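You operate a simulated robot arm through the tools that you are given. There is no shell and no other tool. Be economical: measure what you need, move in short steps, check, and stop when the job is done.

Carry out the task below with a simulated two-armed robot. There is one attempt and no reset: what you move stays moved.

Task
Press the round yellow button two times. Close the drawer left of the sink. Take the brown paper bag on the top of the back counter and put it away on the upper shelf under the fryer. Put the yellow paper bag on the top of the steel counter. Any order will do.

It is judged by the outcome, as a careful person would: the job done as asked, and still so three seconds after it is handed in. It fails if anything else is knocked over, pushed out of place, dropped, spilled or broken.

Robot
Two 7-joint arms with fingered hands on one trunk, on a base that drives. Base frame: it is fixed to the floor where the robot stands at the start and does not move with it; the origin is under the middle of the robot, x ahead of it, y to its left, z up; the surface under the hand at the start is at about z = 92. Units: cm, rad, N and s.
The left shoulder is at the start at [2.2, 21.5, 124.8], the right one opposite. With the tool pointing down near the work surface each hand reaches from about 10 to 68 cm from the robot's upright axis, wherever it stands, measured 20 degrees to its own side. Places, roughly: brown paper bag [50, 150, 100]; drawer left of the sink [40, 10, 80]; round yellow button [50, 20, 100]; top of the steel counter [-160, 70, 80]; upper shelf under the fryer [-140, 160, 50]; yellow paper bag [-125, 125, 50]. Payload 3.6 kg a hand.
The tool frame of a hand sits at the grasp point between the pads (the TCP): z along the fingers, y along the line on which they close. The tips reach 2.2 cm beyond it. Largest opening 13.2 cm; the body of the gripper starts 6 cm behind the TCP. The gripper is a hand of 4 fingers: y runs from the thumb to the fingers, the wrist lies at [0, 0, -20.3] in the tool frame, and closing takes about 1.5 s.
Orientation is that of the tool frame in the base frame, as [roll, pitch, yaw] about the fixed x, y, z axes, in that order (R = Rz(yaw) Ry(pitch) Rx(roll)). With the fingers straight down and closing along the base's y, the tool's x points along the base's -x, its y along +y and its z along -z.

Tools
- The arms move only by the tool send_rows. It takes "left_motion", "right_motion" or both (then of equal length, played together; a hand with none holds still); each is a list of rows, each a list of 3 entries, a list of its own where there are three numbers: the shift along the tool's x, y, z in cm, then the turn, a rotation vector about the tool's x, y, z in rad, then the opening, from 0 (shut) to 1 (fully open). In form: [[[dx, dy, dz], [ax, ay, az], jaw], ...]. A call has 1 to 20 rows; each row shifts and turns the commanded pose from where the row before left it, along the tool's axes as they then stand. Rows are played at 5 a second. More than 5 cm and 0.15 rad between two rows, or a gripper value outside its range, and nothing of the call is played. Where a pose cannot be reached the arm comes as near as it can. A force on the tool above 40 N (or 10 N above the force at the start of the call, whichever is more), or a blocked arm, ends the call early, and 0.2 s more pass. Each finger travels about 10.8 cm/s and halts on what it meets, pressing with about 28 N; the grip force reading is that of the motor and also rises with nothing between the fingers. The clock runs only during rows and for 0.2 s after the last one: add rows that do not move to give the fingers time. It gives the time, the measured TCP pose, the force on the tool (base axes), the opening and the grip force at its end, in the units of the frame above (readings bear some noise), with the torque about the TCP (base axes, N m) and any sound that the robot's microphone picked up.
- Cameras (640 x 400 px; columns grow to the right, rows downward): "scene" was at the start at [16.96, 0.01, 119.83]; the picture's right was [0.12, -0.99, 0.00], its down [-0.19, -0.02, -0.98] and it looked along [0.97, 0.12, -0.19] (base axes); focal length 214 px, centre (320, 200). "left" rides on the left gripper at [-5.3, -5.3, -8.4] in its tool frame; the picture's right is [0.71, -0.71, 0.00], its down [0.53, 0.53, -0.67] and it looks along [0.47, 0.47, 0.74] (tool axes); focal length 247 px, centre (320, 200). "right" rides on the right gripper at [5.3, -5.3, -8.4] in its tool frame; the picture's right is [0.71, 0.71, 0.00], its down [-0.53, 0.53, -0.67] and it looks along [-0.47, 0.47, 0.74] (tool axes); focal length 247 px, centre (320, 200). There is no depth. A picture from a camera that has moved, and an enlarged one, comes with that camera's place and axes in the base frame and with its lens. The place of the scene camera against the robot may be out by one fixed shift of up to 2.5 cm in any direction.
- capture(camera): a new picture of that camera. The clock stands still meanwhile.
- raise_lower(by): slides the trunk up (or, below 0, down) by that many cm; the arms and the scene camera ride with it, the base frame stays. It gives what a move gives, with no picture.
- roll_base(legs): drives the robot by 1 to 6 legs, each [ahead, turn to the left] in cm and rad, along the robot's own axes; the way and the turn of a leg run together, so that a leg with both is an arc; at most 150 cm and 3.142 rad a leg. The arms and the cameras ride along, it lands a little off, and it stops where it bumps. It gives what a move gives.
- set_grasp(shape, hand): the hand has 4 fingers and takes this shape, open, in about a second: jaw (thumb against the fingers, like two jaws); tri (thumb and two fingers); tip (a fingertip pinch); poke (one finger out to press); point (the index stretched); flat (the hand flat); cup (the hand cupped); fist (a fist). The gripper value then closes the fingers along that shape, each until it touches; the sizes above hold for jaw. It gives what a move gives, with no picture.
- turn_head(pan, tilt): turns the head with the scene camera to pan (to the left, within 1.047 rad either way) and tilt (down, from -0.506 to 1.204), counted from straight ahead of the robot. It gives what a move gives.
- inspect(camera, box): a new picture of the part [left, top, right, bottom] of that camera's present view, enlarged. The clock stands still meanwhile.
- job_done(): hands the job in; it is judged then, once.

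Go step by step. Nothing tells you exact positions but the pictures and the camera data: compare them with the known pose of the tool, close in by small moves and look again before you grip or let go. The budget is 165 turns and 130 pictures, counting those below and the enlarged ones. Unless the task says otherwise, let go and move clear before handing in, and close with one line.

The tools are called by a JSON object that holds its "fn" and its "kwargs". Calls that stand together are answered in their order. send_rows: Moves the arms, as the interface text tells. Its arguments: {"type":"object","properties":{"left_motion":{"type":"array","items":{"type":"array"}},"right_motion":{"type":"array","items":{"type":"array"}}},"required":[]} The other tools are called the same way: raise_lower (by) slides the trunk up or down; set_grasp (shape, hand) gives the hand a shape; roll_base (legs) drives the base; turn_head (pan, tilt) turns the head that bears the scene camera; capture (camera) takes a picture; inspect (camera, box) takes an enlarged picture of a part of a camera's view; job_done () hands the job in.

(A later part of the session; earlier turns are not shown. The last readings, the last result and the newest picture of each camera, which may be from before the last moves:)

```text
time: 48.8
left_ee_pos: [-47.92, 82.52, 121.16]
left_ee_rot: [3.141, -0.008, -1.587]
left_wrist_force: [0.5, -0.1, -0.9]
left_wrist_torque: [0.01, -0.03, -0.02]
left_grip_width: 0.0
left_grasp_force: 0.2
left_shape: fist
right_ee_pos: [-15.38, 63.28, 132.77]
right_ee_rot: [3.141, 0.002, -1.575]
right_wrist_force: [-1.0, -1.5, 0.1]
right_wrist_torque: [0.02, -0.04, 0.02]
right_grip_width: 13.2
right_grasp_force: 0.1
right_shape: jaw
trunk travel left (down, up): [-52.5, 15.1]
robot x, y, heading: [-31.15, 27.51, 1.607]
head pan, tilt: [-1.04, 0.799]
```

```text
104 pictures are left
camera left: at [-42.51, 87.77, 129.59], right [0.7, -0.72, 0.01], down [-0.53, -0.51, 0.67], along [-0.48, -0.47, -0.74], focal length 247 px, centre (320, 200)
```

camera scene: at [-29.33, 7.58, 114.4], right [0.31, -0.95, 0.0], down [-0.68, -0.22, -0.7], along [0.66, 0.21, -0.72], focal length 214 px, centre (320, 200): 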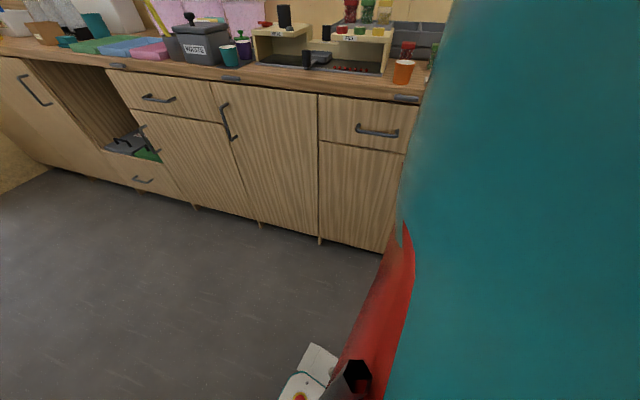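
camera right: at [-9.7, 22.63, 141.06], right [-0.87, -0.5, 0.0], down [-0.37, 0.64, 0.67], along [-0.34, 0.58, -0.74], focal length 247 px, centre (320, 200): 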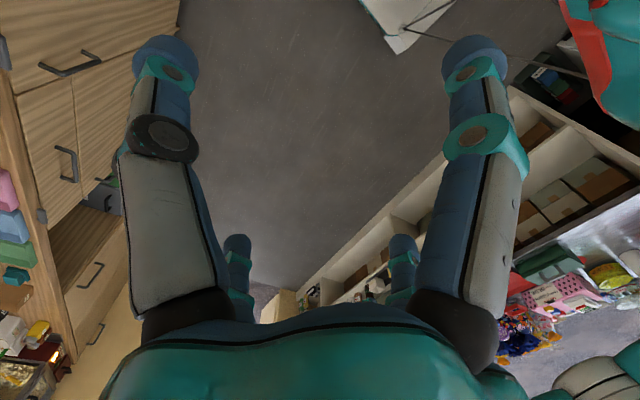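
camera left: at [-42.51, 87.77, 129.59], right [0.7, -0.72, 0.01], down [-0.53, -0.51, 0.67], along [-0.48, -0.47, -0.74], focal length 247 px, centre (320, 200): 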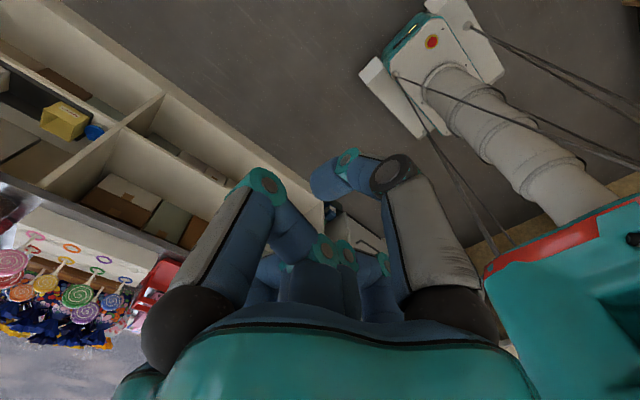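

The yellow bag is visible on the shelf across. I drive on along the counter to y≈132 and turn to face the back counter.

{"fn": "roll_base", "kwargs": {"legs": [[105, 0], [0, -1.6]]}}

{"fn": "turn_head", "kwargs": {"pan": 0.2, "tilt": 0.5}}

{"fn": "capture", "kwargs": {"camera": "scene"}}

```text
time: 57.0
left_ee_pos: [10.12, 169.39, 121.39]
left_ee_rot: [3.139, -0.008, -2.762]
left_wrist_force: [0.3, -0.6, 0.4]
left_wrist_torque: [0.04, 0.03, -0.02]
left_grip_width: 0.01
left_grasp_force: 0.1
left_shape: fist
right_ee_pos: [4.96, 131.98, 132.91]
right_ee_rot: [3.138, -0.001, -2.751]
right_wrist_force: [0.1, -1.3, -0.4]
right_wrist_torque: [0.05, 0.02, 0.0]
right_grip_width: 13.22
right_grasp_force: 0.0
right_shape: jaw
trunk travel left (down, up): [-52.5, 15.1]
robot x, y, heading: [-36.62, 138.19, 0.393]
head pan, tilt: [-1.04, 0.799]
stopped in leg 2: the robot was blocked; the commanded pose is now the measured one
```

```text
time: 58.5
left_ee_pos: [9.92, 169.88, 121.33]
left_ee_rot: [3.141, -0.009, -2.761]
left_wrist_force: [0.6, 0.6, -0.3]
left_wrist_torque: [0.01, -0.03, -0.01]
left_grip_width: 0.0
left_grasp_force: 0.1
left_shape: fist
right_ee_pos: [4.83, 132.45, 132.78]
right_ee_rot: [3.139, 0.0, -2.749]
right_wrist_force: [0.0, 0.8, 0.1]
right_wrist_torque: [-0.01, 0.0, -0.03]
right_grip_width: 13.22
right_grasp_force: 0.0
right_shape: jaw
trunk travel left (down, up): [-52.5, 15.1]
robot x, y, heading: [-36.78, 138.26, 0.39]
head pan, tilt: [0.201, 0.499]
```

```text
103 pictures are left
camera scene: at [-21.97, 144.6, 116.99], right [0.56, -0.83, 0.0], down [-0.4, -0.27, -0.88], along [0.73, 0.49, -0.48], focal length 214 px, centre (320, 200)
```

scene: 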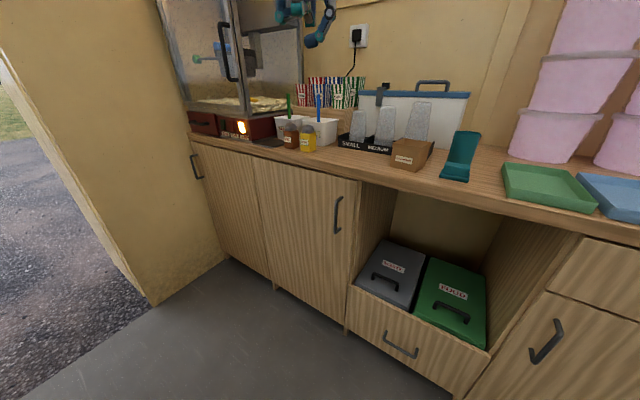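

The brown bag (box-like, with label) is on the counter at about (47, 157, 97). The turn was blocked again, so I check what's behind with the wrist cameras.

{"fn": "capture", "kwargs": {"camera": "left"}}

{"fn": "capture", "kwargs": {"camera": "right"}}

{"fn": "turn_head", "kwargs": {"pan": 0, "tilt": 1.2}}

{"fn": "capture", "kwargs": {"camera": "scene"}}

```text
102 pictures are left
camera left: at [16.88, 166.93, 129.71], right [-0.39, -0.92, 0.01], down [-0.68, 0.3, 0.67], along [-0.62, 0.26, -0.74], focal length 247 px, centre (320, 200)
```

left: 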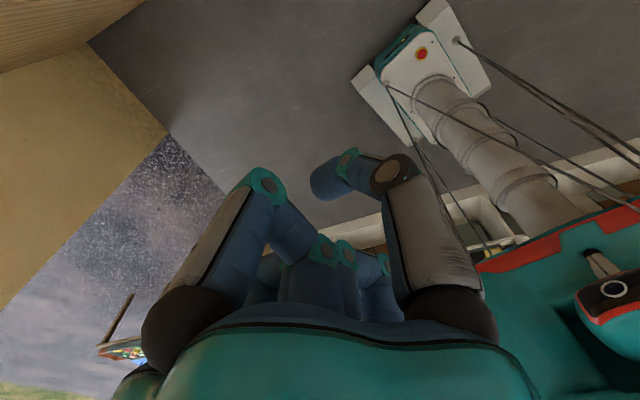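

```text
101 pictures are left
camera right: at [1.8, 125.46, 141.2], right [-0.92, 0.38, 0.0], down [0.29, 0.69, 0.67], along [0.26, 0.62, -0.74], focal length 247 px, centre (320, 200)
```

right: 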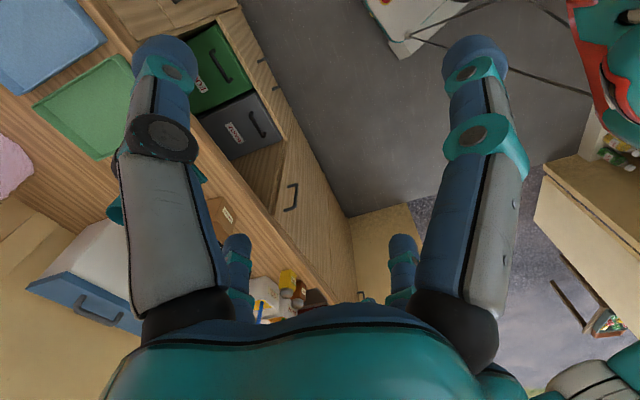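

```text
time: 59.5
left_ee_pos: [9.94, 169.95, 121.31]
left_ee_rot: [3.141, -0.009, -2.761]
left_wrist_force: [0.1, 0.1, 0.1]
left_wrist_torque: [0.0, -0.02, 0.0]
left_grip_width: 0.0
left_grasp_force: 0.1
left_shape: fist
right_ee_pos: [4.83, 132.37, 133.02]
right_ee_rot: [3.14, 0.001, -2.748]
right_wrist_force: [-0.8, -1.1, 0.7]
right_wrist_torque: [0.0, 0.02, -0.01]
right_grip_width: 13.2
right_grasp_force: 0.1
right_shape: jaw
trunk travel left (down, up): [-52.5, 15.1]
robot x, y, heading: [-36.65, 137.62, 0.393]
head pan, tilt: [0.0, 1.201]
```

```text
100 pictures are left
camera scene: at [-24.35, 141.66, 111.63], right [0.38, -0.92, 0.0], down [-0.86, -0.36, -0.36], along [0.33, 0.14, -0.93], focal length 214 px, centre (320, 200)
```

scene: 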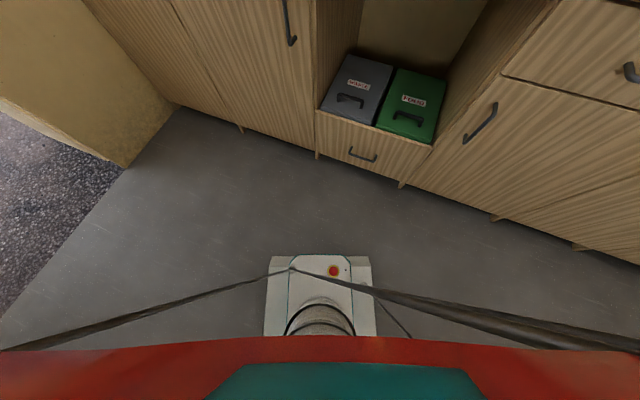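

The floor nearby shows nothing in the way, so the rear of the robot must be touching. I drive forward off it toward the counter and then finish the turn.

{"fn": "roll_base", "kwargs": {"legs": [[22, 0], [0, -0.38]]}}

{"fn": "turn_head", "kwargs": {"pan": 0.1, "tilt": 0.5}}

{"fn": "capture", "kwargs": {"camera": "scene"}}

{"fn": "capture", "kwargs": {"camera": "right"}}

```text
time: 62.4
left_ee_pos: [38.67, 158.46, 121.24]
left_ee_rot: [-3.141, -0.009, 3.14]
left_wrist_force: [0.0, -0.1, 0.3]
left_wrist_torque: [0.02, 0.02, -0.02]
left_grip_width: 0.0
left_grasp_force: 0.1
left_shape: fist
right_ee_pos: [19.98, 125.66, 132.88]
right_ee_rot: [3.139, 0.001, -3.133]
right_wrist_force: [-0.4, -0.4, 0.0]
right_wrist_torque: [0.0, 0.03, 0.02]
right_grip_width: 13.22
right_grasp_force: 0.1
right_shape: jaw
trunk travel left (down, up): [-52.5, 15.1]
robot x, y, heading: [-16.18, 148.28, 0.016]
head pan, tilt: [0.0, 1.201]
```

```text
time: 63.5
left_ee_pos: [38.71, 158.46, 121.39]
left_ee_rot: [-3.14, -0.008, 3.138]
left_wrist_force: [1.0, 0.2, -1.0]
left_wrist_torque: [-0.02, 0.01, 0.0]
left_grip_width: 0.0
left_grasp_force: 0.0
left_shape: fist
right_ee_pos: [19.91, 125.6, 132.92]
right_ee_rot: [3.141, 0.001, -3.132]
right_wrist_force: [-0.6, 0.8, -0.3]
right_wrist_torque: [0.0, 0.02, 0.02]
right_grip_width: 13.2
right_grasp_force: 0.1
right_shape: jaw
trunk travel left (down, up): [-52.5, 15.1]
robot x, y, heading: [-16.72, 148.07, 0.016]
head pan, tilt: [0.099, 0.499]
```

```text
99 pictures are left
camera scene: at [0.33, 147.81, 116.99], right [0.11, -0.99, 0.0], down [-0.48, -0.05, -0.88], along [0.87, 0.1, -0.48], focal length 214 px, centre (320, 200)
```

scene: 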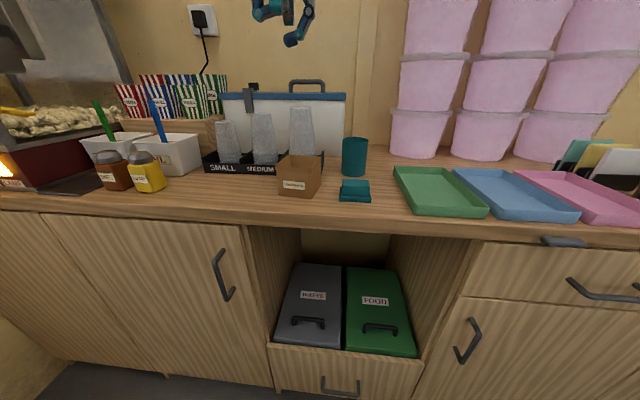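

```text
98 pictures are left
camera right: at [14.66, 120.17, 141.23], right [-0.71, 0.7, 0.0], down [0.52, 0.53, 0.67], along [0.47, 0.48, -0.74], focal length 247 px, centre (320, 200)
```

right: 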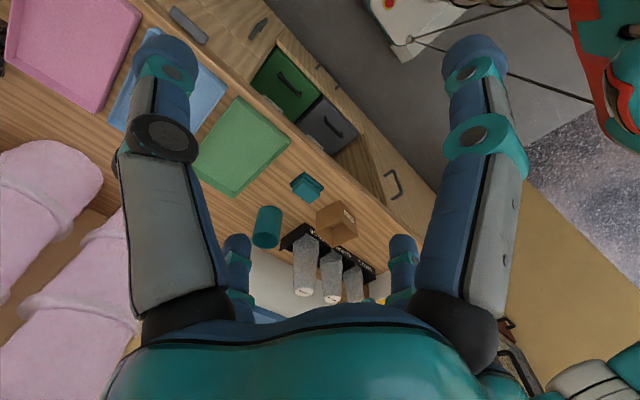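

Now facing the counter with the brown bag ahead. I zoom in to understand its shape.

{"fn": "inspect", "kwargs": {"camera": "scene", "box": [220, 120, 380, 220]}}

{"fn": "inspect", "kwargs": {"camera": "right", "box": [240, 160, 400, 260]}}

```text
4.00 times, centred on (300, 170) of scene
camera zoom: at [0.33, 147.81, 116.99], right [0.11, -0.99, 0.0], down [-0.48, -0.05, -0.88], along [0.87, 0.1, -0.48], focal length 858 px, centre (400, 320)
```

zoom: 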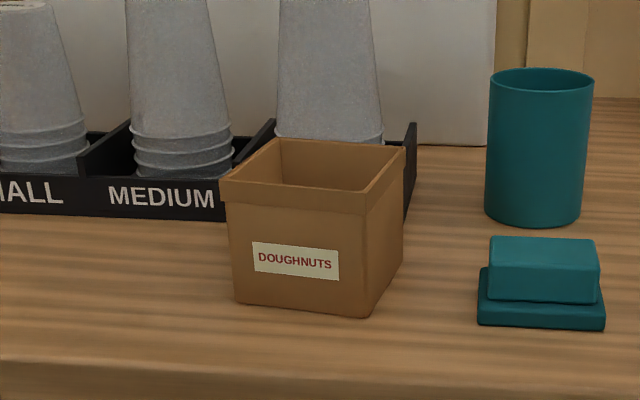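

```text
4.00 times, centred on (320, 210) of right
camera zoom: at [14.66, 120.17, 141.23], right [-0.71, 0.7, 0.0], down [0.52, 0.53, 0.67], along [0.47, 0.48, -0.74], focal length 988 px, centre (320, 160)
```

zoom: 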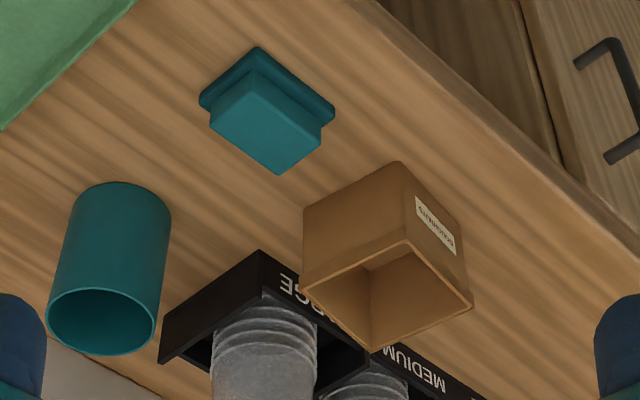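

The brown bag is an open box-like bag ~7.5 cm wide, centred near (47, 158.5), z 92–99, turned about −0.2 rad. I'll grip it from the front with the left hand pitched forward/down so it can later go into a shelf; first I shape and orient the hand.

{"fn": "set_grasp", "kwargs": {"shape": "jaw", "hand": "left"}}

{"fn": "send_rows", "kwargs": {"left_motion": [[[4.5, 0, 0], [0, 0, 0.1], 1], [[4.5, 0, 0], [0, 0, 0.1], 1], [[3, 0, 0], [0, 0, 0], 1], [[0, 0, 0], [0, -0.1418, 0], 1], [[0, 0, 0], [0, -0.1418, 0], 1], [[0, 0, 0], [0, -0.1418, 0], 1], [[0, 0, 0], [0, -0.1418, 0], 1], [[0, 0, 0], [0, -0.1418, 0], 1], [[0, 0, 0], [0, -0.1418, 0], 1], [[0, 0, 0], [0, -0.1418, 0], 1], [[0, 0, 0], [0, -0.1418, 0], 1], [[0, 0, 0], [0, 0, 0], 1]]}}

{"fn": "capture", "kwargs": {"camera": "left"}}

```text
time: 64.4
left_ee_pos: [38.81, 158.61, 121.38]
left_ee_rot: [-3.141, -0.008, 3.139]
left_wrist_force: [1.2, -0.8, -0.3]
left_wrist_torque: [-0.01, 0.0, 0.01]
left_grip_width: 13.2
left_grasp_force: 0.2
left_shape: jaw
right_ee_pos: [19.99, 125.68, 132.9]
right_ee_rot: [3.139, 0.0, -3.132]
right_wrist_force: [0.4, 0.5, 0.4]
right_wrist_torque: [0.02, 0.01, 0.02]
right_grip_width: 13.19
right_grasp_force: 0.1
right_shape: jaw
trunk travel left (down, up): [-52.5, 15.1]
robot x, y, heading: [-16.44, 147.53, 0.012]
head pan, tilt: [0.099, 0.499]
```

```text
time: 67.0
left_ee_pos: [26.94, 159.56, 121.54]
left_ee_rot: [-3.137, 1.126, 2.94]
left_wrist_force: [-0.2, 0.6, 0.4]
left_wrist_torque: [-0.02, 0.0, 0.03]
left_grip_width: 13.19
left_grasp_force: 0.0
left_shape: jaw
right_ee_pos: [19.91, 125.62, 132.81]
right_ee_rot: [3.139, 0.0, -3.133]
right_wrist_force: [-0.4, -0.3, 0.2]
right_wrist_torque: [-0.01, 0.0, 0.01]
right_grip_width: 13.22
right_grasp_force: 0.1
right_shape: jaw
trunk travel left (down, up): [-52.5, 15.1]
robot x, y, heading: [-16.29, 147.91, 0.009]
head pan, tilt: [0.099, 0.499]
```

```text
95 pictures are left
camera left: at [20.6, 155.39, 129.97], right [-0.44, -0.63, -0.64], down [-0.71, 0.68, -0.19], along [0.55, 0.37, -0.75], focal length 247 px, centre (320, 200)
```

left: 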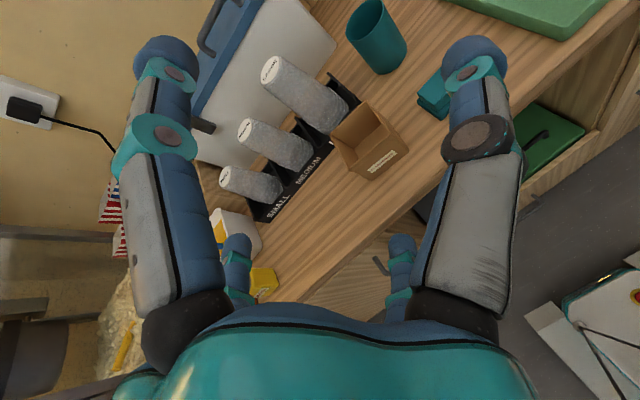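

{"fn": "inspect", "kwargs": {"camera": "left", "box": [290, 80, 450, 180]}}

```text
4.00 times, centred on (370, 130) of left
camera zoom: at [20.6, 155.39, 129.97], right [-0.44, -0.63, -0.64], down [-0.71, 0.68, -0.19], along [0.55, 0.37, -0.75], focal length 988 px, centre (120, 480)
```

zoom: 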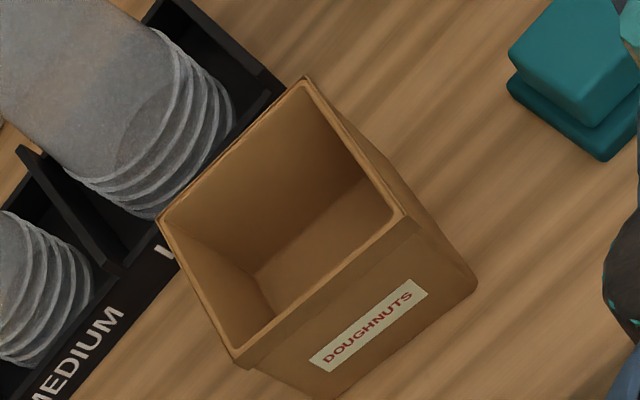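

Bag centre is (46.5, 159), yaw ≈ −0.16. I lower the hand in front of the counter edge at grip height.

{"fn": "send_rows", "kwargs": {"left_motion": [[[3.58, 0.5, 2.34], [0, 0, 0], 1], [[3.58, 0.5, 2.34], [0, 0, 0], 1], [[3.58, 0.5, 2.34], [0, 0, 0], 1], [[3.58, 0.5, 2.34], [0, 0, 0], 1], [[3.58, 0.5, 2.34], [0, 0, 0], 1], [[3.58, 0.5, 2.34], [0, 0, 0], 1], [[0, 0, 0], [0, 0, 0], 1]]}}

{"fn": "capture", "kwargs": {"camera": "left"}}

{"fn": "capture", "kwargs": {"camera": "scene"}}

```text
time: 68.6
left_ee_pos: [29.66, 161.01, 111.44]
left_ee_rot: [3.134, 1.121, 2.939]
left_wrist_force: [-0.3, 0.7, -0.2]
left_wrist_torque: [0.0, 0.01, 0.0]
left_grip_width: 13.2
left_grasp_force: 0.0
left_shape: jaw
left hand out of reach, approached as far as the arm can: row 3, 4, 5, 6
right_ee_pos: [19.95, 125.5, 132.95]
right_ee_rot: [3.141, 0.0, -3.134]
right_wrist_force: [-0.1, -1.3, -0.1]
right_wrist_torque: [-0.02, 0.06, 0.0]
right_grip_width: 13.22
right_grasp_force: 0.0
right_shape: jaw
trunk travel left (down, up): [-52.5, 15.1]
robot x, y, heading: [-16.75, 148.03, 0.015]
head pan, tilt: [0.099, 0.499]
```

```text
93 pictures are left
camera left: at [23.33, 156.67, 119.82], right [-0.44, -0.63, -0.64], down [-0.71, 0.68, -0.18], along [0.55, 0.38, -0.75], focal length 247 px, centre (320, 200)
```

left: 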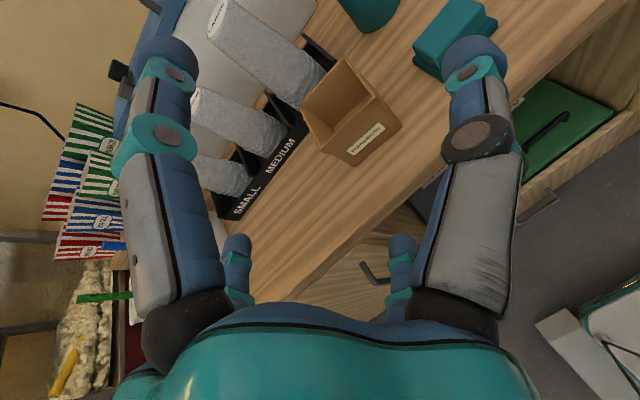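

```text
92 pictures are left
camera scene: at [0.3, 147.8, 117.0], right [0.11, -0.99, 0.0], down [-0.48, -0.05, -0.88], along [0.87, 0.1, -0.48], focal length 214 px, centre (320, 200)
```

scene: 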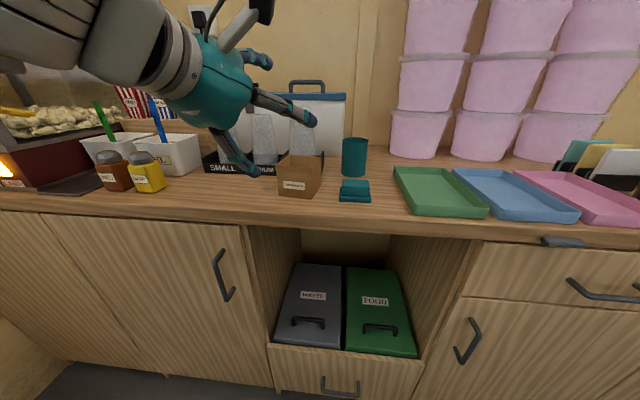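

The arm ran out of travel, so I lower the trunk by 15 instead.

{"fn": "raise_lower", "kwargs": {"by": -15}}

{"fn": "send_rows", "kwargs": {"left_motion": [[[0, 0, 0], [0, 0, 0], 1], [[0, 0, 0], [0, 0, 0], 1]]}}

```text
time: 70.3
left_ee_pos: [29.54, 160.74, 96.27]
left_ee_rot: [-3.138, 1.124, 2.943]
left_wrist_force: [0.4, 0.3, -0.4]
left_wrist_torque: [0.03, 0.03, 0.02]
left_grip_width: 13.19
left_grasp_force: 0.1
left_shape: jaw
right_ee_pos: [19.9, 125.64, 117.9]
right_ee_rot: [3.139, 0.0, -3.133]
right_wrist_force: [-0.2, 0.6, 0.1]
right_wrist_torque: [0.01, 0.05, 0.01]
right_grip_width: 13.21
right_grasp_force: 0.0
right_shape: jaw
trunk travel left (down, up): [-37.5, 30.1]
robot x, y, heading: [-16.79, 148.06, 0.015]
head pan, tilt: [0.099, 0.499]
```

```text
time: 70.9
left_ee_pos: [29.44, 160.78, 96.11]
left_ee_rot: [-3.138, 1.123, 2.944]
left_wrist_force: [-0.1, -0.6, -0.1]
left_wrist_torque: [0.03, 0.04, -0.01]
left_grip_width: 13.18
left_grasp_force: 0.1
left_shape: jaw
right_ee_pos: [19.94, 125.6, 118.0]
right_ee_rot: [3.139, 0.0, -3.133]
right_wrist_force: [0.3, 0.7, -0.3]
right_wrist_torque: [0.0, 0.0, 0.01]
right_grip_width: 13.18
right_grasp_force: 0.0
right_shape: jaw
trunk travel left (down, up): [-37.5, 30.1]
robot x, y, heading: [-16.89, 147.96, 0.009]
head pan, tilt: [0.099, 0.499]
```

{"fn": "send_rows", "kwargs": {"left_motion": [[[-1.26, 0.6, 2.66], [0, 0, 0], 1], [[-1.26, 0.6, 2.66], [0, 0, 0], 1], [[-1.0, 0.3, 2.0], [0, 0, 0], 1], [[0, 0, 0], [0, 0, 0], 1]]}}

{"fn": "capture", "kwargs": {"camera": "left"}}

{"fn": "capture", "kwargs": {"camera": "scene"}}

```text
time: 71.9
left_ee_pos: [37.69, 160.62, 96.07]
left_ee_rot: [-3.138, 1.124, 2.943]
left_wrist_force: [-7.3, 0.7, 4.4]
left_wrist_torque: [0.0, 0.53, 0.03]
left_grip_width: 13.18
left_grasp_force: 0.1
left_shape: jaw
right_ee_pos: [19.99, 125.64, 117.96]
right_ee_rot: [-3.141, 0.003, -3.133]
right_wrist_force: [-0.1, 0.0, 0.0]
right_wrist_torque: [-0.02, 0.01, -0.04]
right_grip_width: 13.18
right_grasp_force: 0.2
right_shape: jaw
trunk travel left (down, up): [-37.5, 30.1]
robot x, y, heading: [-16.41, 147.86, 0.012]
head pan, tilt: [0.099, 0.499]
```

```text
91 pictures are left
camera left: at [31.46, 156.42, 104.59], right [-0.44, -0.63, -0.64], down [-0.71, 0.68, -0.19], along [0.55, 0.37, -0.75], focal length 247 px, centre (320, 200)
```

left: 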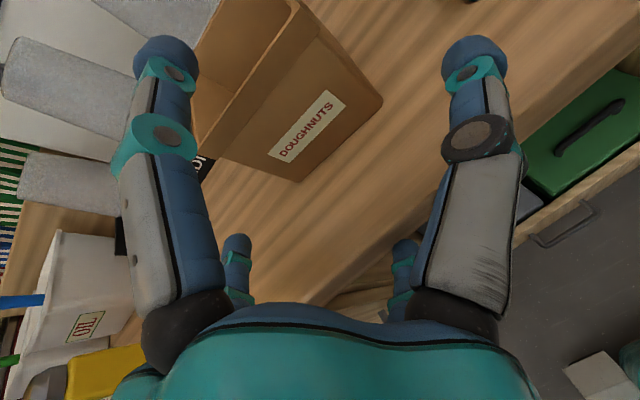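

```text
90 pictures are left
camera scene: at [0.37, 147.88, 101.71], right [0.11, -0.99, 0.0], down [-0.48, -0.05, -0.88], along [0.87, 0.1, -0.48], focal length 214 px, centre (320, 200)
```

scene: 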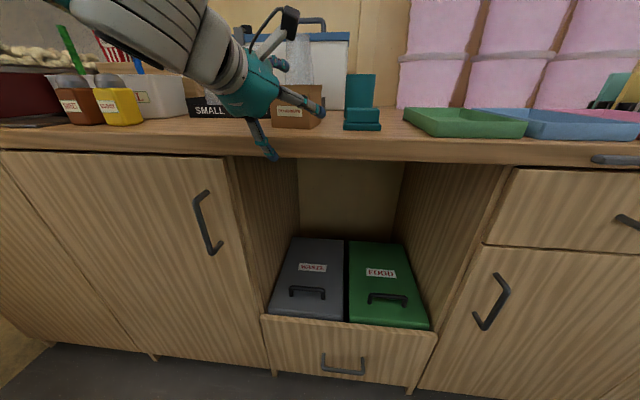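

The hand's four fingers sit in a cross, and the lower one touches the counter edge. I back off and look at the other shapes.

{"fn": "send_rows", "kwargs": {"left_motion": [[[1.26, -0.6, -2.66], [0, 0, 0], 1], [[1.26, -0.6, -2.66], [0, 0, 0], 1], [[1.26, -0.6, -2.66], [0, 0, 0], 1]]}}

{"fn": "set_grasp", "kwargs": {"shape": "tip", "hand": "left"}}

{"fn": "capture", "kwargs": {"camera": "left"}}

{"fn": "set_grasp", "kwargs": {"shape": "tri", "hand": "left"}}

{"fn": "capture", "kwargs": {"camera": "left"}}

```text
time: 72.7
left_ee_pos: [28.55, 160.71, 96.05]
left_ee_rot: [-3.135, 1.123, 2.947]
left_wrist_force: [-0.2, -0.3, -0.4]
left_wrist_torque: [0.01, -0.04, -0.01]
left_grip_width: 13.19
left_grasp_force: 0.1
left_shape: jaw
right_ee_pos: [19.92, 125.67, 117.86]
right_ee_rot: [3.142, 0.002, -3.133]
right_wrist_force: [-0.3, -0.5, -0.1]
right_wrist_torque: [0.01, 0.02, -0.02]
right_grip_width: 13.22
right_grasp_force: 0.1
right_shape: jaw
trunk travel left (down, up): [-37.5, 30.1]
robot x, y, heading: [-16.53, 148.22, 0.011]
head pan, tilt: [0.099, 0.499]
```

```text
time: 73.6
left_ee_pos: [28.57, 160.61, 96.13]
left_ee_rot: [-3.139, 1.124, 2.943]
left_wrist_force: [-0.8, -0.9, -0.1]
left_wrist_torque: [0.0, 0.0, 0.03]
left_grip_width: 13.2
left_grasp_force: 0.0
left_shape: tip
right_ee_pos: [19.97, 125.6, 117.87]
right_ee_rot: [3.14, 0.0, -3.134]
right_wrist_force: [0.0, 0.7, 0.2]
right_wrist_torque: [-0.01, 0.0, -0.05]
right_grip_width: 13.19
right_grasp_force: 0.0
right_shape: jaw
trunk travel left (down, up): [-37.5, 30.1]
robot x, y, heading: [-16.82, 148.01, 0.015]
head pan, tilt: [0.099, 0.499]
```

```text
89 pictures are left
camera left: at [22.45, 156.4, 104.59], right [-0.44, -0.63, -0.64], down [-0.71, 0.68, -0.19], along [0.55, 0.37, -0.75], focal length 247 px, centre (320, 200)
```

left: 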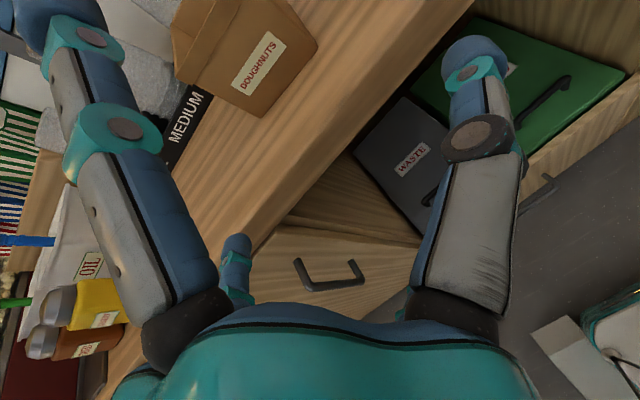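

```text
time: 74.5
left_ee_pos: [28.64, 160.6, 96.15]
left_ee_rot: [-3.138, 1.124, 2.943]
left_wrist_force: [0.8, -0.2, -0.7]
left_wrist_torque: [0.0, 0.03, 0.04]
left_grip_width: 13.19
left_grasp_force: 0.0
left_shape: tri
right_ee_pos: [20.0, 125.54, 117.96]
right_ee_rot: [3.14, 0.0, -3.133]
right_wrist_force: [0.1, -0.2, 0.3]
right_wrist_torque: [-0.01, -0.01, 0.0]
right_grip_width: 13.18
right_grasp_force: 0.1
right_shape: jaw
trunk travel left (down, up): [-37.5, 30.1]
robot x, y, heading: [-16.36, 147.99, 0.014]
head pan, tilt: [0.099, 0.499]
```

```text
88 pictures are left
camera left: at [22.45, 156.42, 104.59], right [-0.44, -0.63, -0.64], down [-0.71, 0.68, -0.19], along [0.55, 0.37, -0.75], focal length 247 px, centre (320, 200)
```

left: 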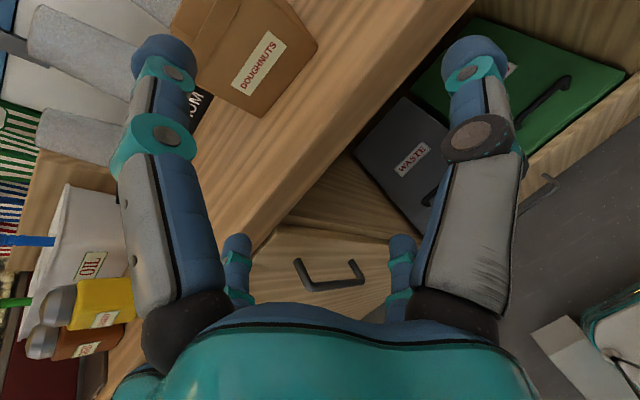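

I test how the fingers close, in free air.

{"fn": "send_rows", "kwargs": {"left_motion": [[[0, 0, 0], [0, 0, 0], 0.4], [[0, 0, 0], [0, 0, 0], 0.4], [[0, 0, 0], [0, 0, 0], 0.4], [[0, 0, 0], [0, 0, 0], 0.4], [[0, 0, 0], [0, 0, 0], 0.4]]}}

{"fn": "capture", "kwargs": {"camera": "left"}}

{"fn": "set_grasp", "kwargs": {"shape": "jaw", "hand": "left"}}

{"fn": "send_rows", "kwargs": {"left_motion": [[[0, 0, 0], [0, 0, 0], 0.4], [[0, 0, 0], [0, 0, 0], 0.4], [[0, 0, 0], [0, 0, 0], 0.4], [[0, 0, 0], [0, 0, 0], 0.4], [[0, 0, 0], [0, 0, 0], 0.4]]}}

{"fn": "capture", "kwargs": {"camera": "left"}}

{"fn": "capture", "kwargs": {"camera": "scene"}}

```text
time: 75.7
left_ee_pos: [28.58, 160.52, 96.14]
left_ee_rot: [-3.138, 1.125, 2.943]
left_wrist_force: [0.5, 0.8, -0.8]
left_wrist_torque: [0.03, 0.0, -0.01]
left_grip_width: 5.31
left_grasp_force: 0.0
left_shape: tri
right_ee_pos: [20.05, 125.61, 117.95]
right_ee_rot: [3.141, 0.001, -3.133]
right_wrist_force: [0.2, 0.4, -0.4]
right_wrist_torque: [0.0, 0.0, 0.01]
right_grip_width: 13.23
right_grasp_force: 0.0
right_shape: jaw
trunk travel left (down, up): [-37.5, 30.1]
robot x, y, heading: [-16.77, 148.07, 0.007]
head pan, tilt: [0.099, 0.499]
```

```text
87 pictures are left
camera left: at [22.43, 156.41, 104.6], right [-0.44, -0.63, -0.64], down [-0.71, 0.68, -0.19], along [0.55, 0.37, -0.75], focal length 247 px, centre (320, 200)
```

left: 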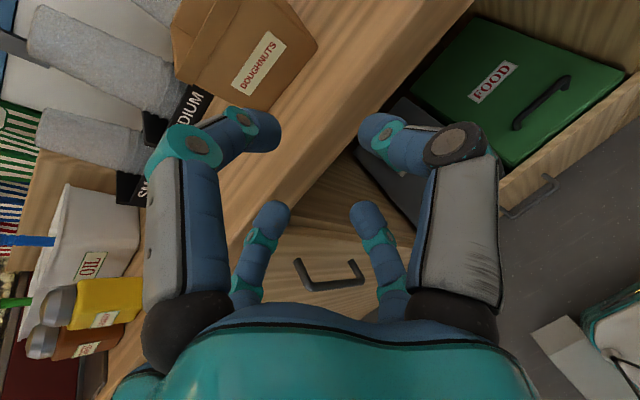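

```text
time: 76.6
left_ee_pos: [28.54, 160.57, 96.09]
left_ee_rot: [-3.139, 1.124, 2.944]
left_wrist_force: [0.0, 0.0, 0.4]
left_wrist_torque: [-0.02, 0.0, 0.0]
left_grip_width: 13.17
left_grasp_force: 0.1
left_shape: jaw
right_ee_pos: [19.97, 125.71, 118.04]
right_ee_rot: [3.139, -0.001, -3.133]
right_wrist_force: [-0.2, 0.9, -0.1]
right_wrist_torque: [0.02, 0.01, 0.01]
right_grip_width: 13.2
right_grasp_force: 0.1
right_shape: jaw
trunk travel left (down, up): [-37.5, 30.1]
robot x, y, heading: [-16.58, 148.1, 0.013]
head pan, tilt: [0.099, 0.499]
```

```text
time: 77.8
left_ee_pos: [28.6, 160.63, 96.12]
left_ee_rot: [-3.138, 1.125, 2.942]
left_wrist_force: [0.6, -0.2, -0.7]
left_wrist_torque: [-0.01, 0.0, 0.0]
left_grip_width: 5.32
left_grasp_force: 0.0
left_shape: jaw
right_ee_pos: [19.94, 125.72, 118.01]
right_ee_rot: [3.139, 0.0, -3.132]
right_wrist_force: [0.0, 0.8, -0.3]
right_wrist_torque: [-0.01, 0.0, 0.01]
right_grip_width: 13.2
right_grasp_force: 0.0
right_shape: jaw
trunk travel left (down, up): [-37.5, 30.1]
robot x, y, heading: [-16.64, 147.79, 0.013]
head pan, tilt: [0.099, 0.499]
```

```text
86 pictures are left
camera left: at [22.43, 156.41, 104.6], right [-0.44, -0.63, -0.64], down [-0.71, 0.68, -0.19], along [0.55, 0.37, -0.75], focal length 247 px, centre (320, 200)
```

left: 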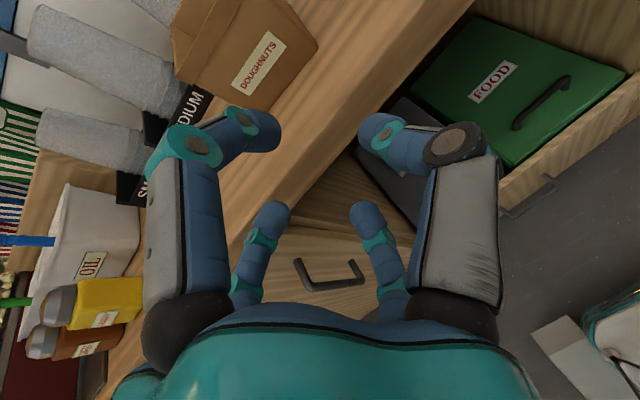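

```text
85 pictures are left
camera scene: at [0.43, 147.88, 101.69], right [0.11, -0.99, 0.0], down [-0.48, -0.05, -0.88], along [0.87, 0.1, -0.48], focal length 214 px, centre (320, 200)
```

scene: 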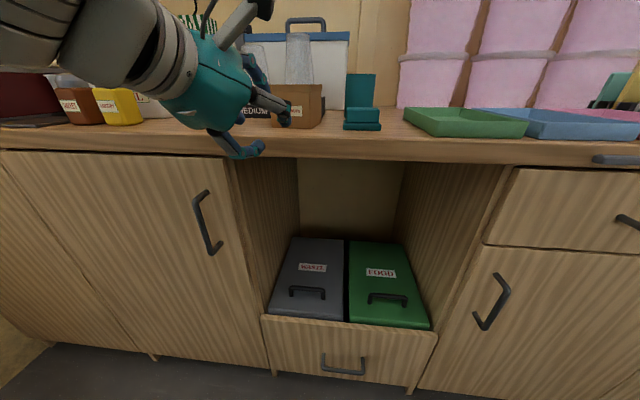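

Fingers close radially from four sides. A "tip" pinch (left/right fingers only) at a steeper tilt fits: I'll pinch the bag's two sides near the top. I raise the hand, set tip and tilt to ~57° down.

{"fn": "send_rows", "kwargs": {"left_motion": [[[-4.05, 0, -1.95], [0, 0, 0], 1], [[-4.05, 0, -1.95], [0, 0, 0], 1], [[-4.05, 0, -1.95], [0, 0, 0], 1], [[-4.05, 0, -1.95], [0, 0, 0], 1], [[0, 0, 0], [0, 0.14, 0], 1], [[0, 0, 0], [0, 0.14, 0], 1], [[0, 0, 0], [0, 0.14, 0], 1], [[0, 0, 0], [0, 0.14, 0], 1]]}}

{"fn": "set_grasp", "kwargs": {"shape": "tip", "hand": "left"}}

{"fn": "capture", "kwargs": {"camera": "left"}}

{"fn": "capture", "kwargs": {"camera": "scene"}}

```text
time: 79.6
left_ee_pos: [28.71, 160.55, 114.15]
left_ee_rot: [-3.139, 0.559, 2.941]
left_wrist_force: [0.2, 0.1, -0.5]
left_wrist_torque: [-0.03, 0.01, 0.03]
left_grip_width: 13.18
left_grasp_force: 0.1
left_shape: jaw
right_ee_pos: [20.02, 125.62, 117.93]
right_ee_rot: [3.14, 0.001, -3.134]
right_wrist_force: [0.2, -0.4, -0.2]
right_wrist_torque: [0.01, 0.0, 0.0]
right_grip_width: 13.19
right_grasp_force: 0.1
right_shape: jaw
trunk travel left (down, up): [-37.5, 30.1]
robot x, y, heading: [-16.13, 147.96, 0.016]
head pan, tilt: [0.099, 0.499]
```

```text
time: 80.5
left_ee_pos: [28.75, 160.64, 114.22]
left_ee_rot: [-3.139, 0.567, 2.942]
left_wrist_force: [-0.4, 0.3, 0.1]
left_wrist_torque: [-0.02, 0.0, -0.03]
left_grip_width: 13.19
left_grasp_force: 0.1
left_shape: tip
right_ee_pos: [19.91, 125.69, 117.89]
right_ee_rot: [-3.141, -0.001, -3.134]
right_wrist_force: [0.0, 0.4, -0.1]
right_wrist_torque: [0.0, -0.01, 0.01]
right_grip_width: 13.19
right_grasp_force: 0.0
right_shape: jaw
trunk travel left (down, up): [-37.5, 30.1]
robot x, y, heading: [-16.72, 148.0, 0.016]
head pan, tilt: [0.099, 0.499]
```

```text
84 pictures are left
camera left: at [27.69, 155.4, 124.15], right [-0.73, -0.57, -0.38], down [-0.68, 0.68, 0.28], along [0.09, 0.46, -0.88], focal length 247 px, centre (320, 200)
```

left: 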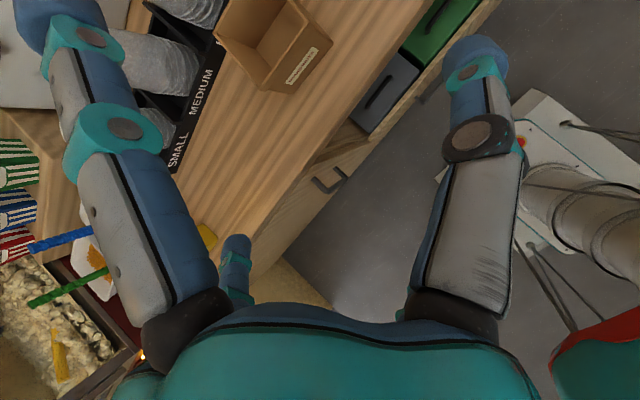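

```text
83 pictures are left
camera scene: at [0.44, 147.88, 101.69], right [0.11, -0.99, 0.0], down [-0.48, -0.05, -0.88], along [0.87, 0.1, -0.48], focal length 214 px, centre (320, 200)
```

scene: 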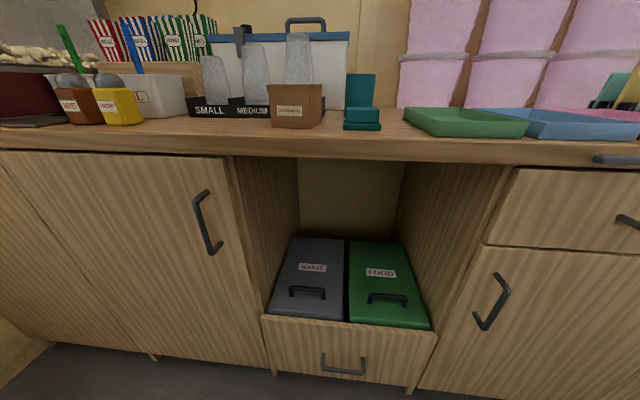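

{"fn": "turn_head", "kwargs": {"pan": 0.35, "tilt": -0.1}}

{"fn": "capture", "kwargs": {"camera": "scene"}}

```text
time: 81.5
left_ee_pos: [28.68, 160.59, 114.25]
left_ee_rot: [-3.139, 0.565, 2.939]
left_wrist_force: [0.3, -0.1, -0.4]
left_wrist_torque: [0.0, 0.01, 0.02]
left_grip_width: 13.18
left_grasp_force: 0.1
left_shape: tip
right_ee_pos: [19.96, 125.67, 117.98]
right_ee_rot: [3.141, 0.0, -3.133]
right_wrist_force: [0.2, -0.5, -0.4]
right_wrist_torque: [0.02, 0.03, 0.01]
right_grip_width: 13.19
right_grasp_force: 0.1
right_shape: jaw
trunk travel left (down, up): [-37.5, 30.1]
robot x, y, heading: [-16.33, 147.69, 0.013]
head pan, tilt: [0.351, -0.099]
```

```text
82 pictures are left
camera scene: at [-0.46, 149.96, 107.18], right [0.35, -0.94, 0.0], down [0.09, 0.03, -1.0], along [0.93, 0.35, 0.1], focal length 214 px, centre (320, 200)
```

scene: 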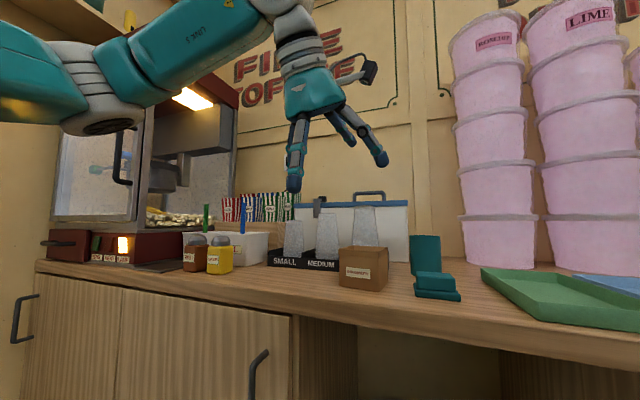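

{"fn": "inspect", "kwargs": {"camera": "scene", "box": [240, 50, 400, 210]}}

```text
2.50 times, centred on (320, 130) of scene
camera zoom: at [-0.46, 149.96, 107.18], right [0.35, -0.94, 0.0], down [0.09, 0.03, -1.0], along [0.93, 0.35, 0.1], focal length 536 px, centre (320, 375)
```

zoom: 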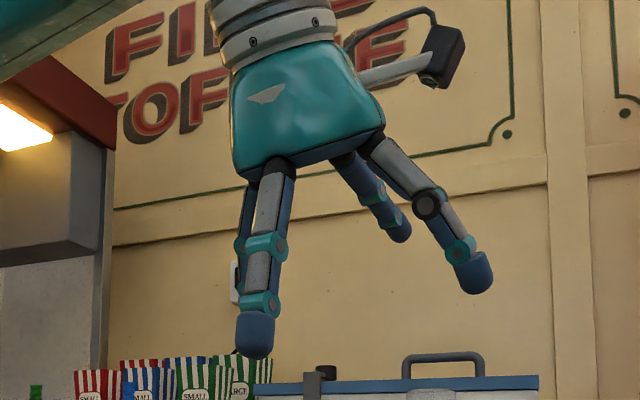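

I bring the hand above the bag (TCP z≈106) and check clearance to the cups behind.

{"fn": "send_rows", "kwargs": {"left_motion": [[[-3, 0.4, 0], [0, 0, 0], 1], [[-3, 0.4, 3], [0, 0, 0], 1], [[-2.4, 0.4, 4], [0, 0, 0], 1], [[-1, 0.4, 4.2], [0, 0, 0], 1], [[0, 0.4, 4.2], [0, 0, 0], 1], [[0, 0, 0], [0, 0, 0], 1]]}}

{"fn": "capture", "kwargs": {"camera": "left"}}

{"fn": "turn_head", "kwargs": {"pan": 0.2, "tilt": 0.1}}

{"fn": "inspect", "kwargs": {"camera": "scene", "box": [200, 110, 400, 270]}}

```text
time: 82.9
left_ee_pos: [45.09, 159.17, 106.22]
left_ee_rot: [-3.139, 0.563, 2.94]
left_wrist_force: [0.7, -0.7, -0.1]
left_wrist_torque: [0.01, 0.01, -0.02]
left_grip_width: 13.19
left_grasp_force: 0.1
left_shape: tip
right_ee_pos: [19.88, 125.67, 118.02]
right_ee_rot: [3.138, 0.001, -3.133]
right_wrist_force: [0.4, 0.2, -0.2]
right_wrist_torque: [-0.04, -0.01, 0.01]
right_grip_width: 13.2
right_grasp_force: 0.1
right_shape: jaw
trunk travel left (down, up): [-37.5, 30.1]
robot x, y, heading: [-16.62, 148.02, 0.01]
head pan, tilt: [0.351, -0.099]
```

```text
80 pictures are left
camera left: at [43.99, 153.91, 116.3], right [-0.73, -0.57, -0.38], down [-0.68, 0.68, 0.28], along [0.09, 0.46, -0.88], focal length 247 px, centre (320, 200)
```

left: 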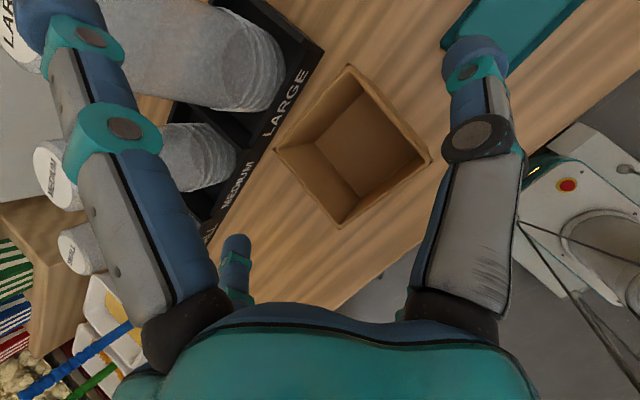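

```text
time: 83.6
left_ee_pos: [45.04, 159.24, 106.31]
left_ee_rot: [-3.14, 0.564, 2.941]
left_wrist_force: [-0.4, 0.2, 0.1]
left_wrist_torque: [-0.02, -0.01, 0.02]
left_grip_width: 13.19
left_grasp_force: 0.0
left_shape: tip
right_ee_pos: [19.85, 125.66, 117.88]
right_ee_rot: [3.139, 0.0, -3.132]
right_wrist_force: [0.0, -0.6, 1.1]
right_wrist_torque: [0.0, 0.01, 0.02]
right_grip_width: 13.22
right_grasp_force: 0.1
right_shape: jaw
trunk travel left (down, up): [-37.5, 30.1]
robot x, y, heading: [-16.49, 147.9, 0.007]
head pan, tilt: [0.201, 0.099]
```

```text
2.50 times, centred on (300, 190) of scene
camera zoom: at [0.4, 148.82, 105.4], right [0.21, -0.98, 0.0], down [-0.1, -0.02, -0.99], along [0.97, 0.21, -0.1], focal length 536 px, centre (370, 225)
```

zoom: 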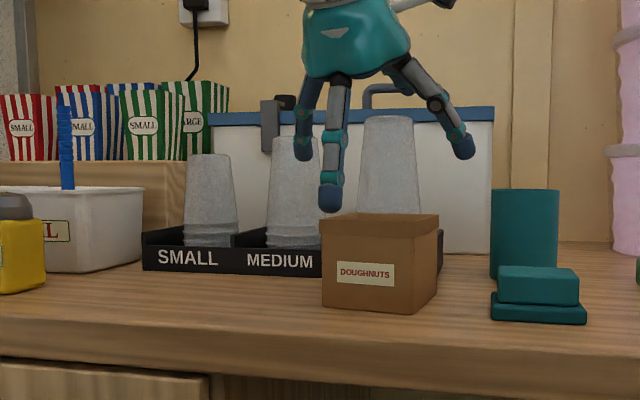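

Laterally centred on the bag. I descend slowly and watch the force.

{"fn": "send_rows", "kwargs": {"left_motion": [[[0.8, 0, 1.27], [0, 0, 0], 1], [[0.8, 0, 1.27], [0, 0, 0], 1], [[0.8, 0, 1.27], [0, 0, 0], 1], [[0.54, 0, 0.84], [0, 0, 0], 1], [[0.54, 0, 0.84], [0, 0, 0], 1], [[0, 0, 0], [0, 0, 0], 1]]}}

{"fn": "capture", "kwargs": {"camera": "left"}}

{"fn": "inspect", "kwargs": {"camera": "scene", "box": [200, 110, 400, 270]}}

```text
time: 85.0
left_ee_pos: [45.06, 159.47, 99.71]
left_ee_rot: [-3.14, 0.562, 2.94]
left_wrist_force: [-0.4, 0.2, 0.6]
left_wrist_torque: [0.0, 0.01, 0.03]
left_grip_width: 13.17
left_grasp_force: 0.0
left_shape: tip
right_ee_pos: [20.06, 125.61, 117.95]
right_ee_rot: [3.14, 0.0, -3.132]
right_wrist_force: [0.3, 0.9, 0.8]
right_wrist_torque: [-0.04, -0.03, 0.02]
right_grip_width: 13.2
right_grasp_force: 0.1
right_shape: jaw
trunk travel left (down, up): [-37.5, 30.1]
robot x, y, heading: [-16.42, 147.81, 0.01]
head pan, tilt: [0.201, 0.099]
```

```text
78 pictures are left
camera left: at [43.96, 154.14, 109.69], right [-0.73, -0.57, -0.38], down [-0.68, 0.68, 0.28], along [0.09, 0.46, -0.88], focal length 247 px, centre (320, 200)
```

left: 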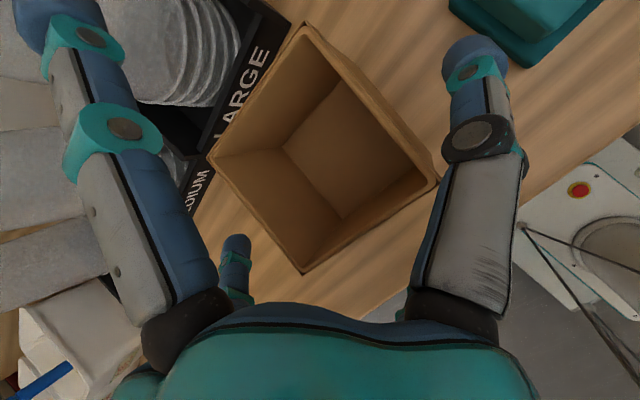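

```text
2.50 times, centred on (300, 190) of scene
camera zoom: at [0.4, 148.81, 105.4], right [0.21, -0.98, 0.0], down [-0.1, -0.02, -0.99], along [0.97, 0.21, -0.1], focal length 536 px, centre (370, 225)
```

zoom: 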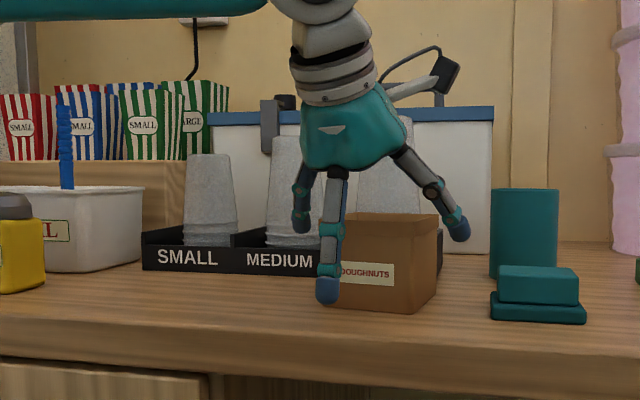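

Close; I go 0.8 cm lower and close the pinch.

{"fn": "send_rows", "kwargs": {"left_motion": [[[0.43, 0, 0.68], [0, 0, 0], 1], [[0, 0, 0], [0, 0, 0], 0.6], [[0, 0, 0], [0, 0, 0], 0.5], [[0, 0, 0], [0, 0, 0], 0.4], [[0, 0, 0], [0, 0, 0], 0.3], [[0, 0, 0], [0, 0, 0], 0.2], [[0, 0, 0], [0, 0, 0], 0.2], [[0, 0, 0], [0, 0, 0], 0.2]]}}

{"fn": "capture", "kwargs": {"camera": "left"}}

{"fn": "inspect", "kwargs": {"camera": "scene", "box": [200, 110, 400, 270]}}

```text
time: 86.8
left_ee_pos: [44.93, 159.29, 98.92]
left_ee_rot: [-3.141, 0.565, 2.94]
left_wrist_force: [0.3, -1.4, -0.9]
left_wrist_torque: [-0.03, 0.0, 0.03]
left_grip_width: 7.63
left_grasp_force: 14.3
left_shape: tip
right_ee_pos: [19.92, 125.66, 117.97]
right_ee_rot: [3.14, 0.001, -3.133]
right_wrist_force: [-0.2, -0.1, 0.4]
right_wrist_torque: [0.0, -0.03, 0.05]
right_grip_width: 13.23
right_grasp_force: 0.1
right_shape: jaw
trunk travel left (down, up): [-37.5, 30.1]
robot x, y, heading: [-16.18, 147.89, 0.018]
head pan, tilt: [0.201, 0.099]
```

```text
76 pictures are left
camera left: at [43.95, 154.11, 108.82], right [-0.73, -0.57, -0.38], down [-0.68, 0.68, 0.28], along [0.09, 0.46, -0.88], focal length 247 px, centre (320, 200)
```

left: 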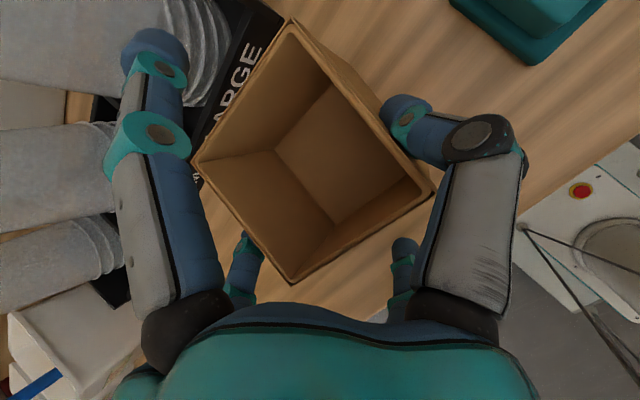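

```text
2.50 times, centred on (300, 190) of scene
camera zoom: at [0.41, 148.81, 105.4], right [0.21, -0.98, 0.0], down [-0.1, -0.02, -0.99], along [0.97, 0.21, -0.1], focal length 536 px, centre (370, 225)
```

zoom: 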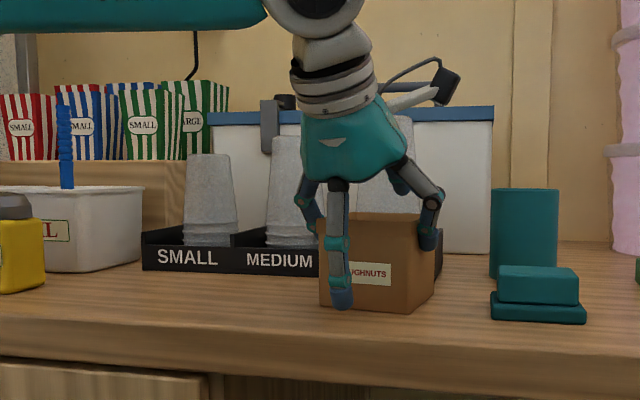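

Gripped with 7.6 cm width. I lift a little and check.

{"fn": "send_rows", "kwargs": {"left_motion": [[[-0.54, 0, -0.84], [0, 0, 0], 0.15], [[-0.54, 0, -0.84], [0, 0, 0], 0.15], [[-1.1, 0, -1.7], [0, 0, 0], 0.15], [[0, 0, 0], [0, 0, 0], 0.15]]}}

{"fn": "inspect", "kwargs": {"camera": "scene", "box": [200, 110, 400, 270]}}

{"fn": "capture", "kwargs": {"camera": "left"}}

```text
time: 87.8
left_ee_pos: [45.08, 159.17, 102.96]
left_ee_rot: [-3.141, 0.564, 2.941]
left_wrist_force: [-0.2, -0.5, -0.3]
left_wrist_torque: [0.03, 0.02, -0.01]
left_grip_width: 7.62
left_grasp_force: 14.0
left_shape: tip
right_ee_pos: [20.09, 125.61, 117.96]
right_ee_rot: [3.137, 0.0, -3.134]
right_wrist_force: [-0.1, 0.0, -0.5]
right_wrist_torque: [0.02, 0.0, 0.0]
right_grip_width: 13.2
right_grasp_force: 0.1
right_shape: jaw
trunk travel left (down, up): [-37.5, 30.1]
robot x, y, heading: [-16.35, 147.81, 0.013]
head pan, tilt: [0.201, 0.099]
```

```text
2.50 times, centred on (300, 190) of scene
camera zoom: at [0.43, 148.82, 105.39], right [0.21, -0.98, 0.0], down [-0.1, -0.02, -0.99], along [0.97, 0.21, -0.1], focal length 536 px, centre (370, 225)
```

zoom: 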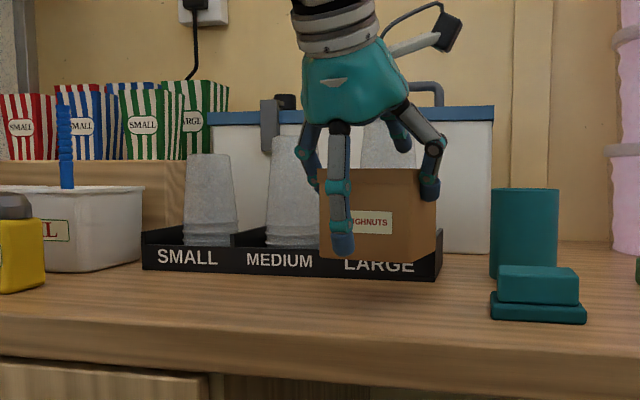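

```text
73 pictures are left
camera left: at [44.08, 154.03, 112.94], right [-0.73, -0.57, -0.38], down [-0.68, 0.68, 0.28], along [0.09, 0.46, -0.88], focal length 247 px, centre (320, 200)
```

left: 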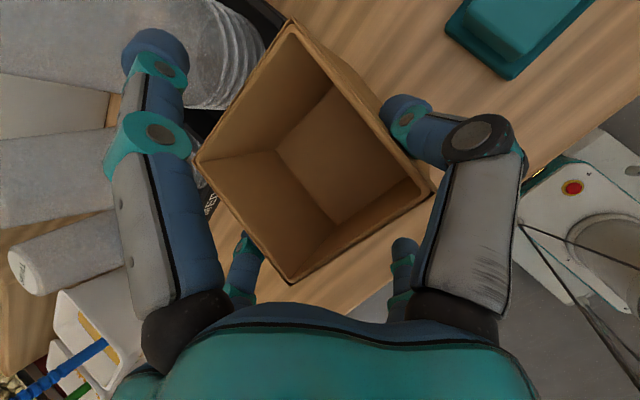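

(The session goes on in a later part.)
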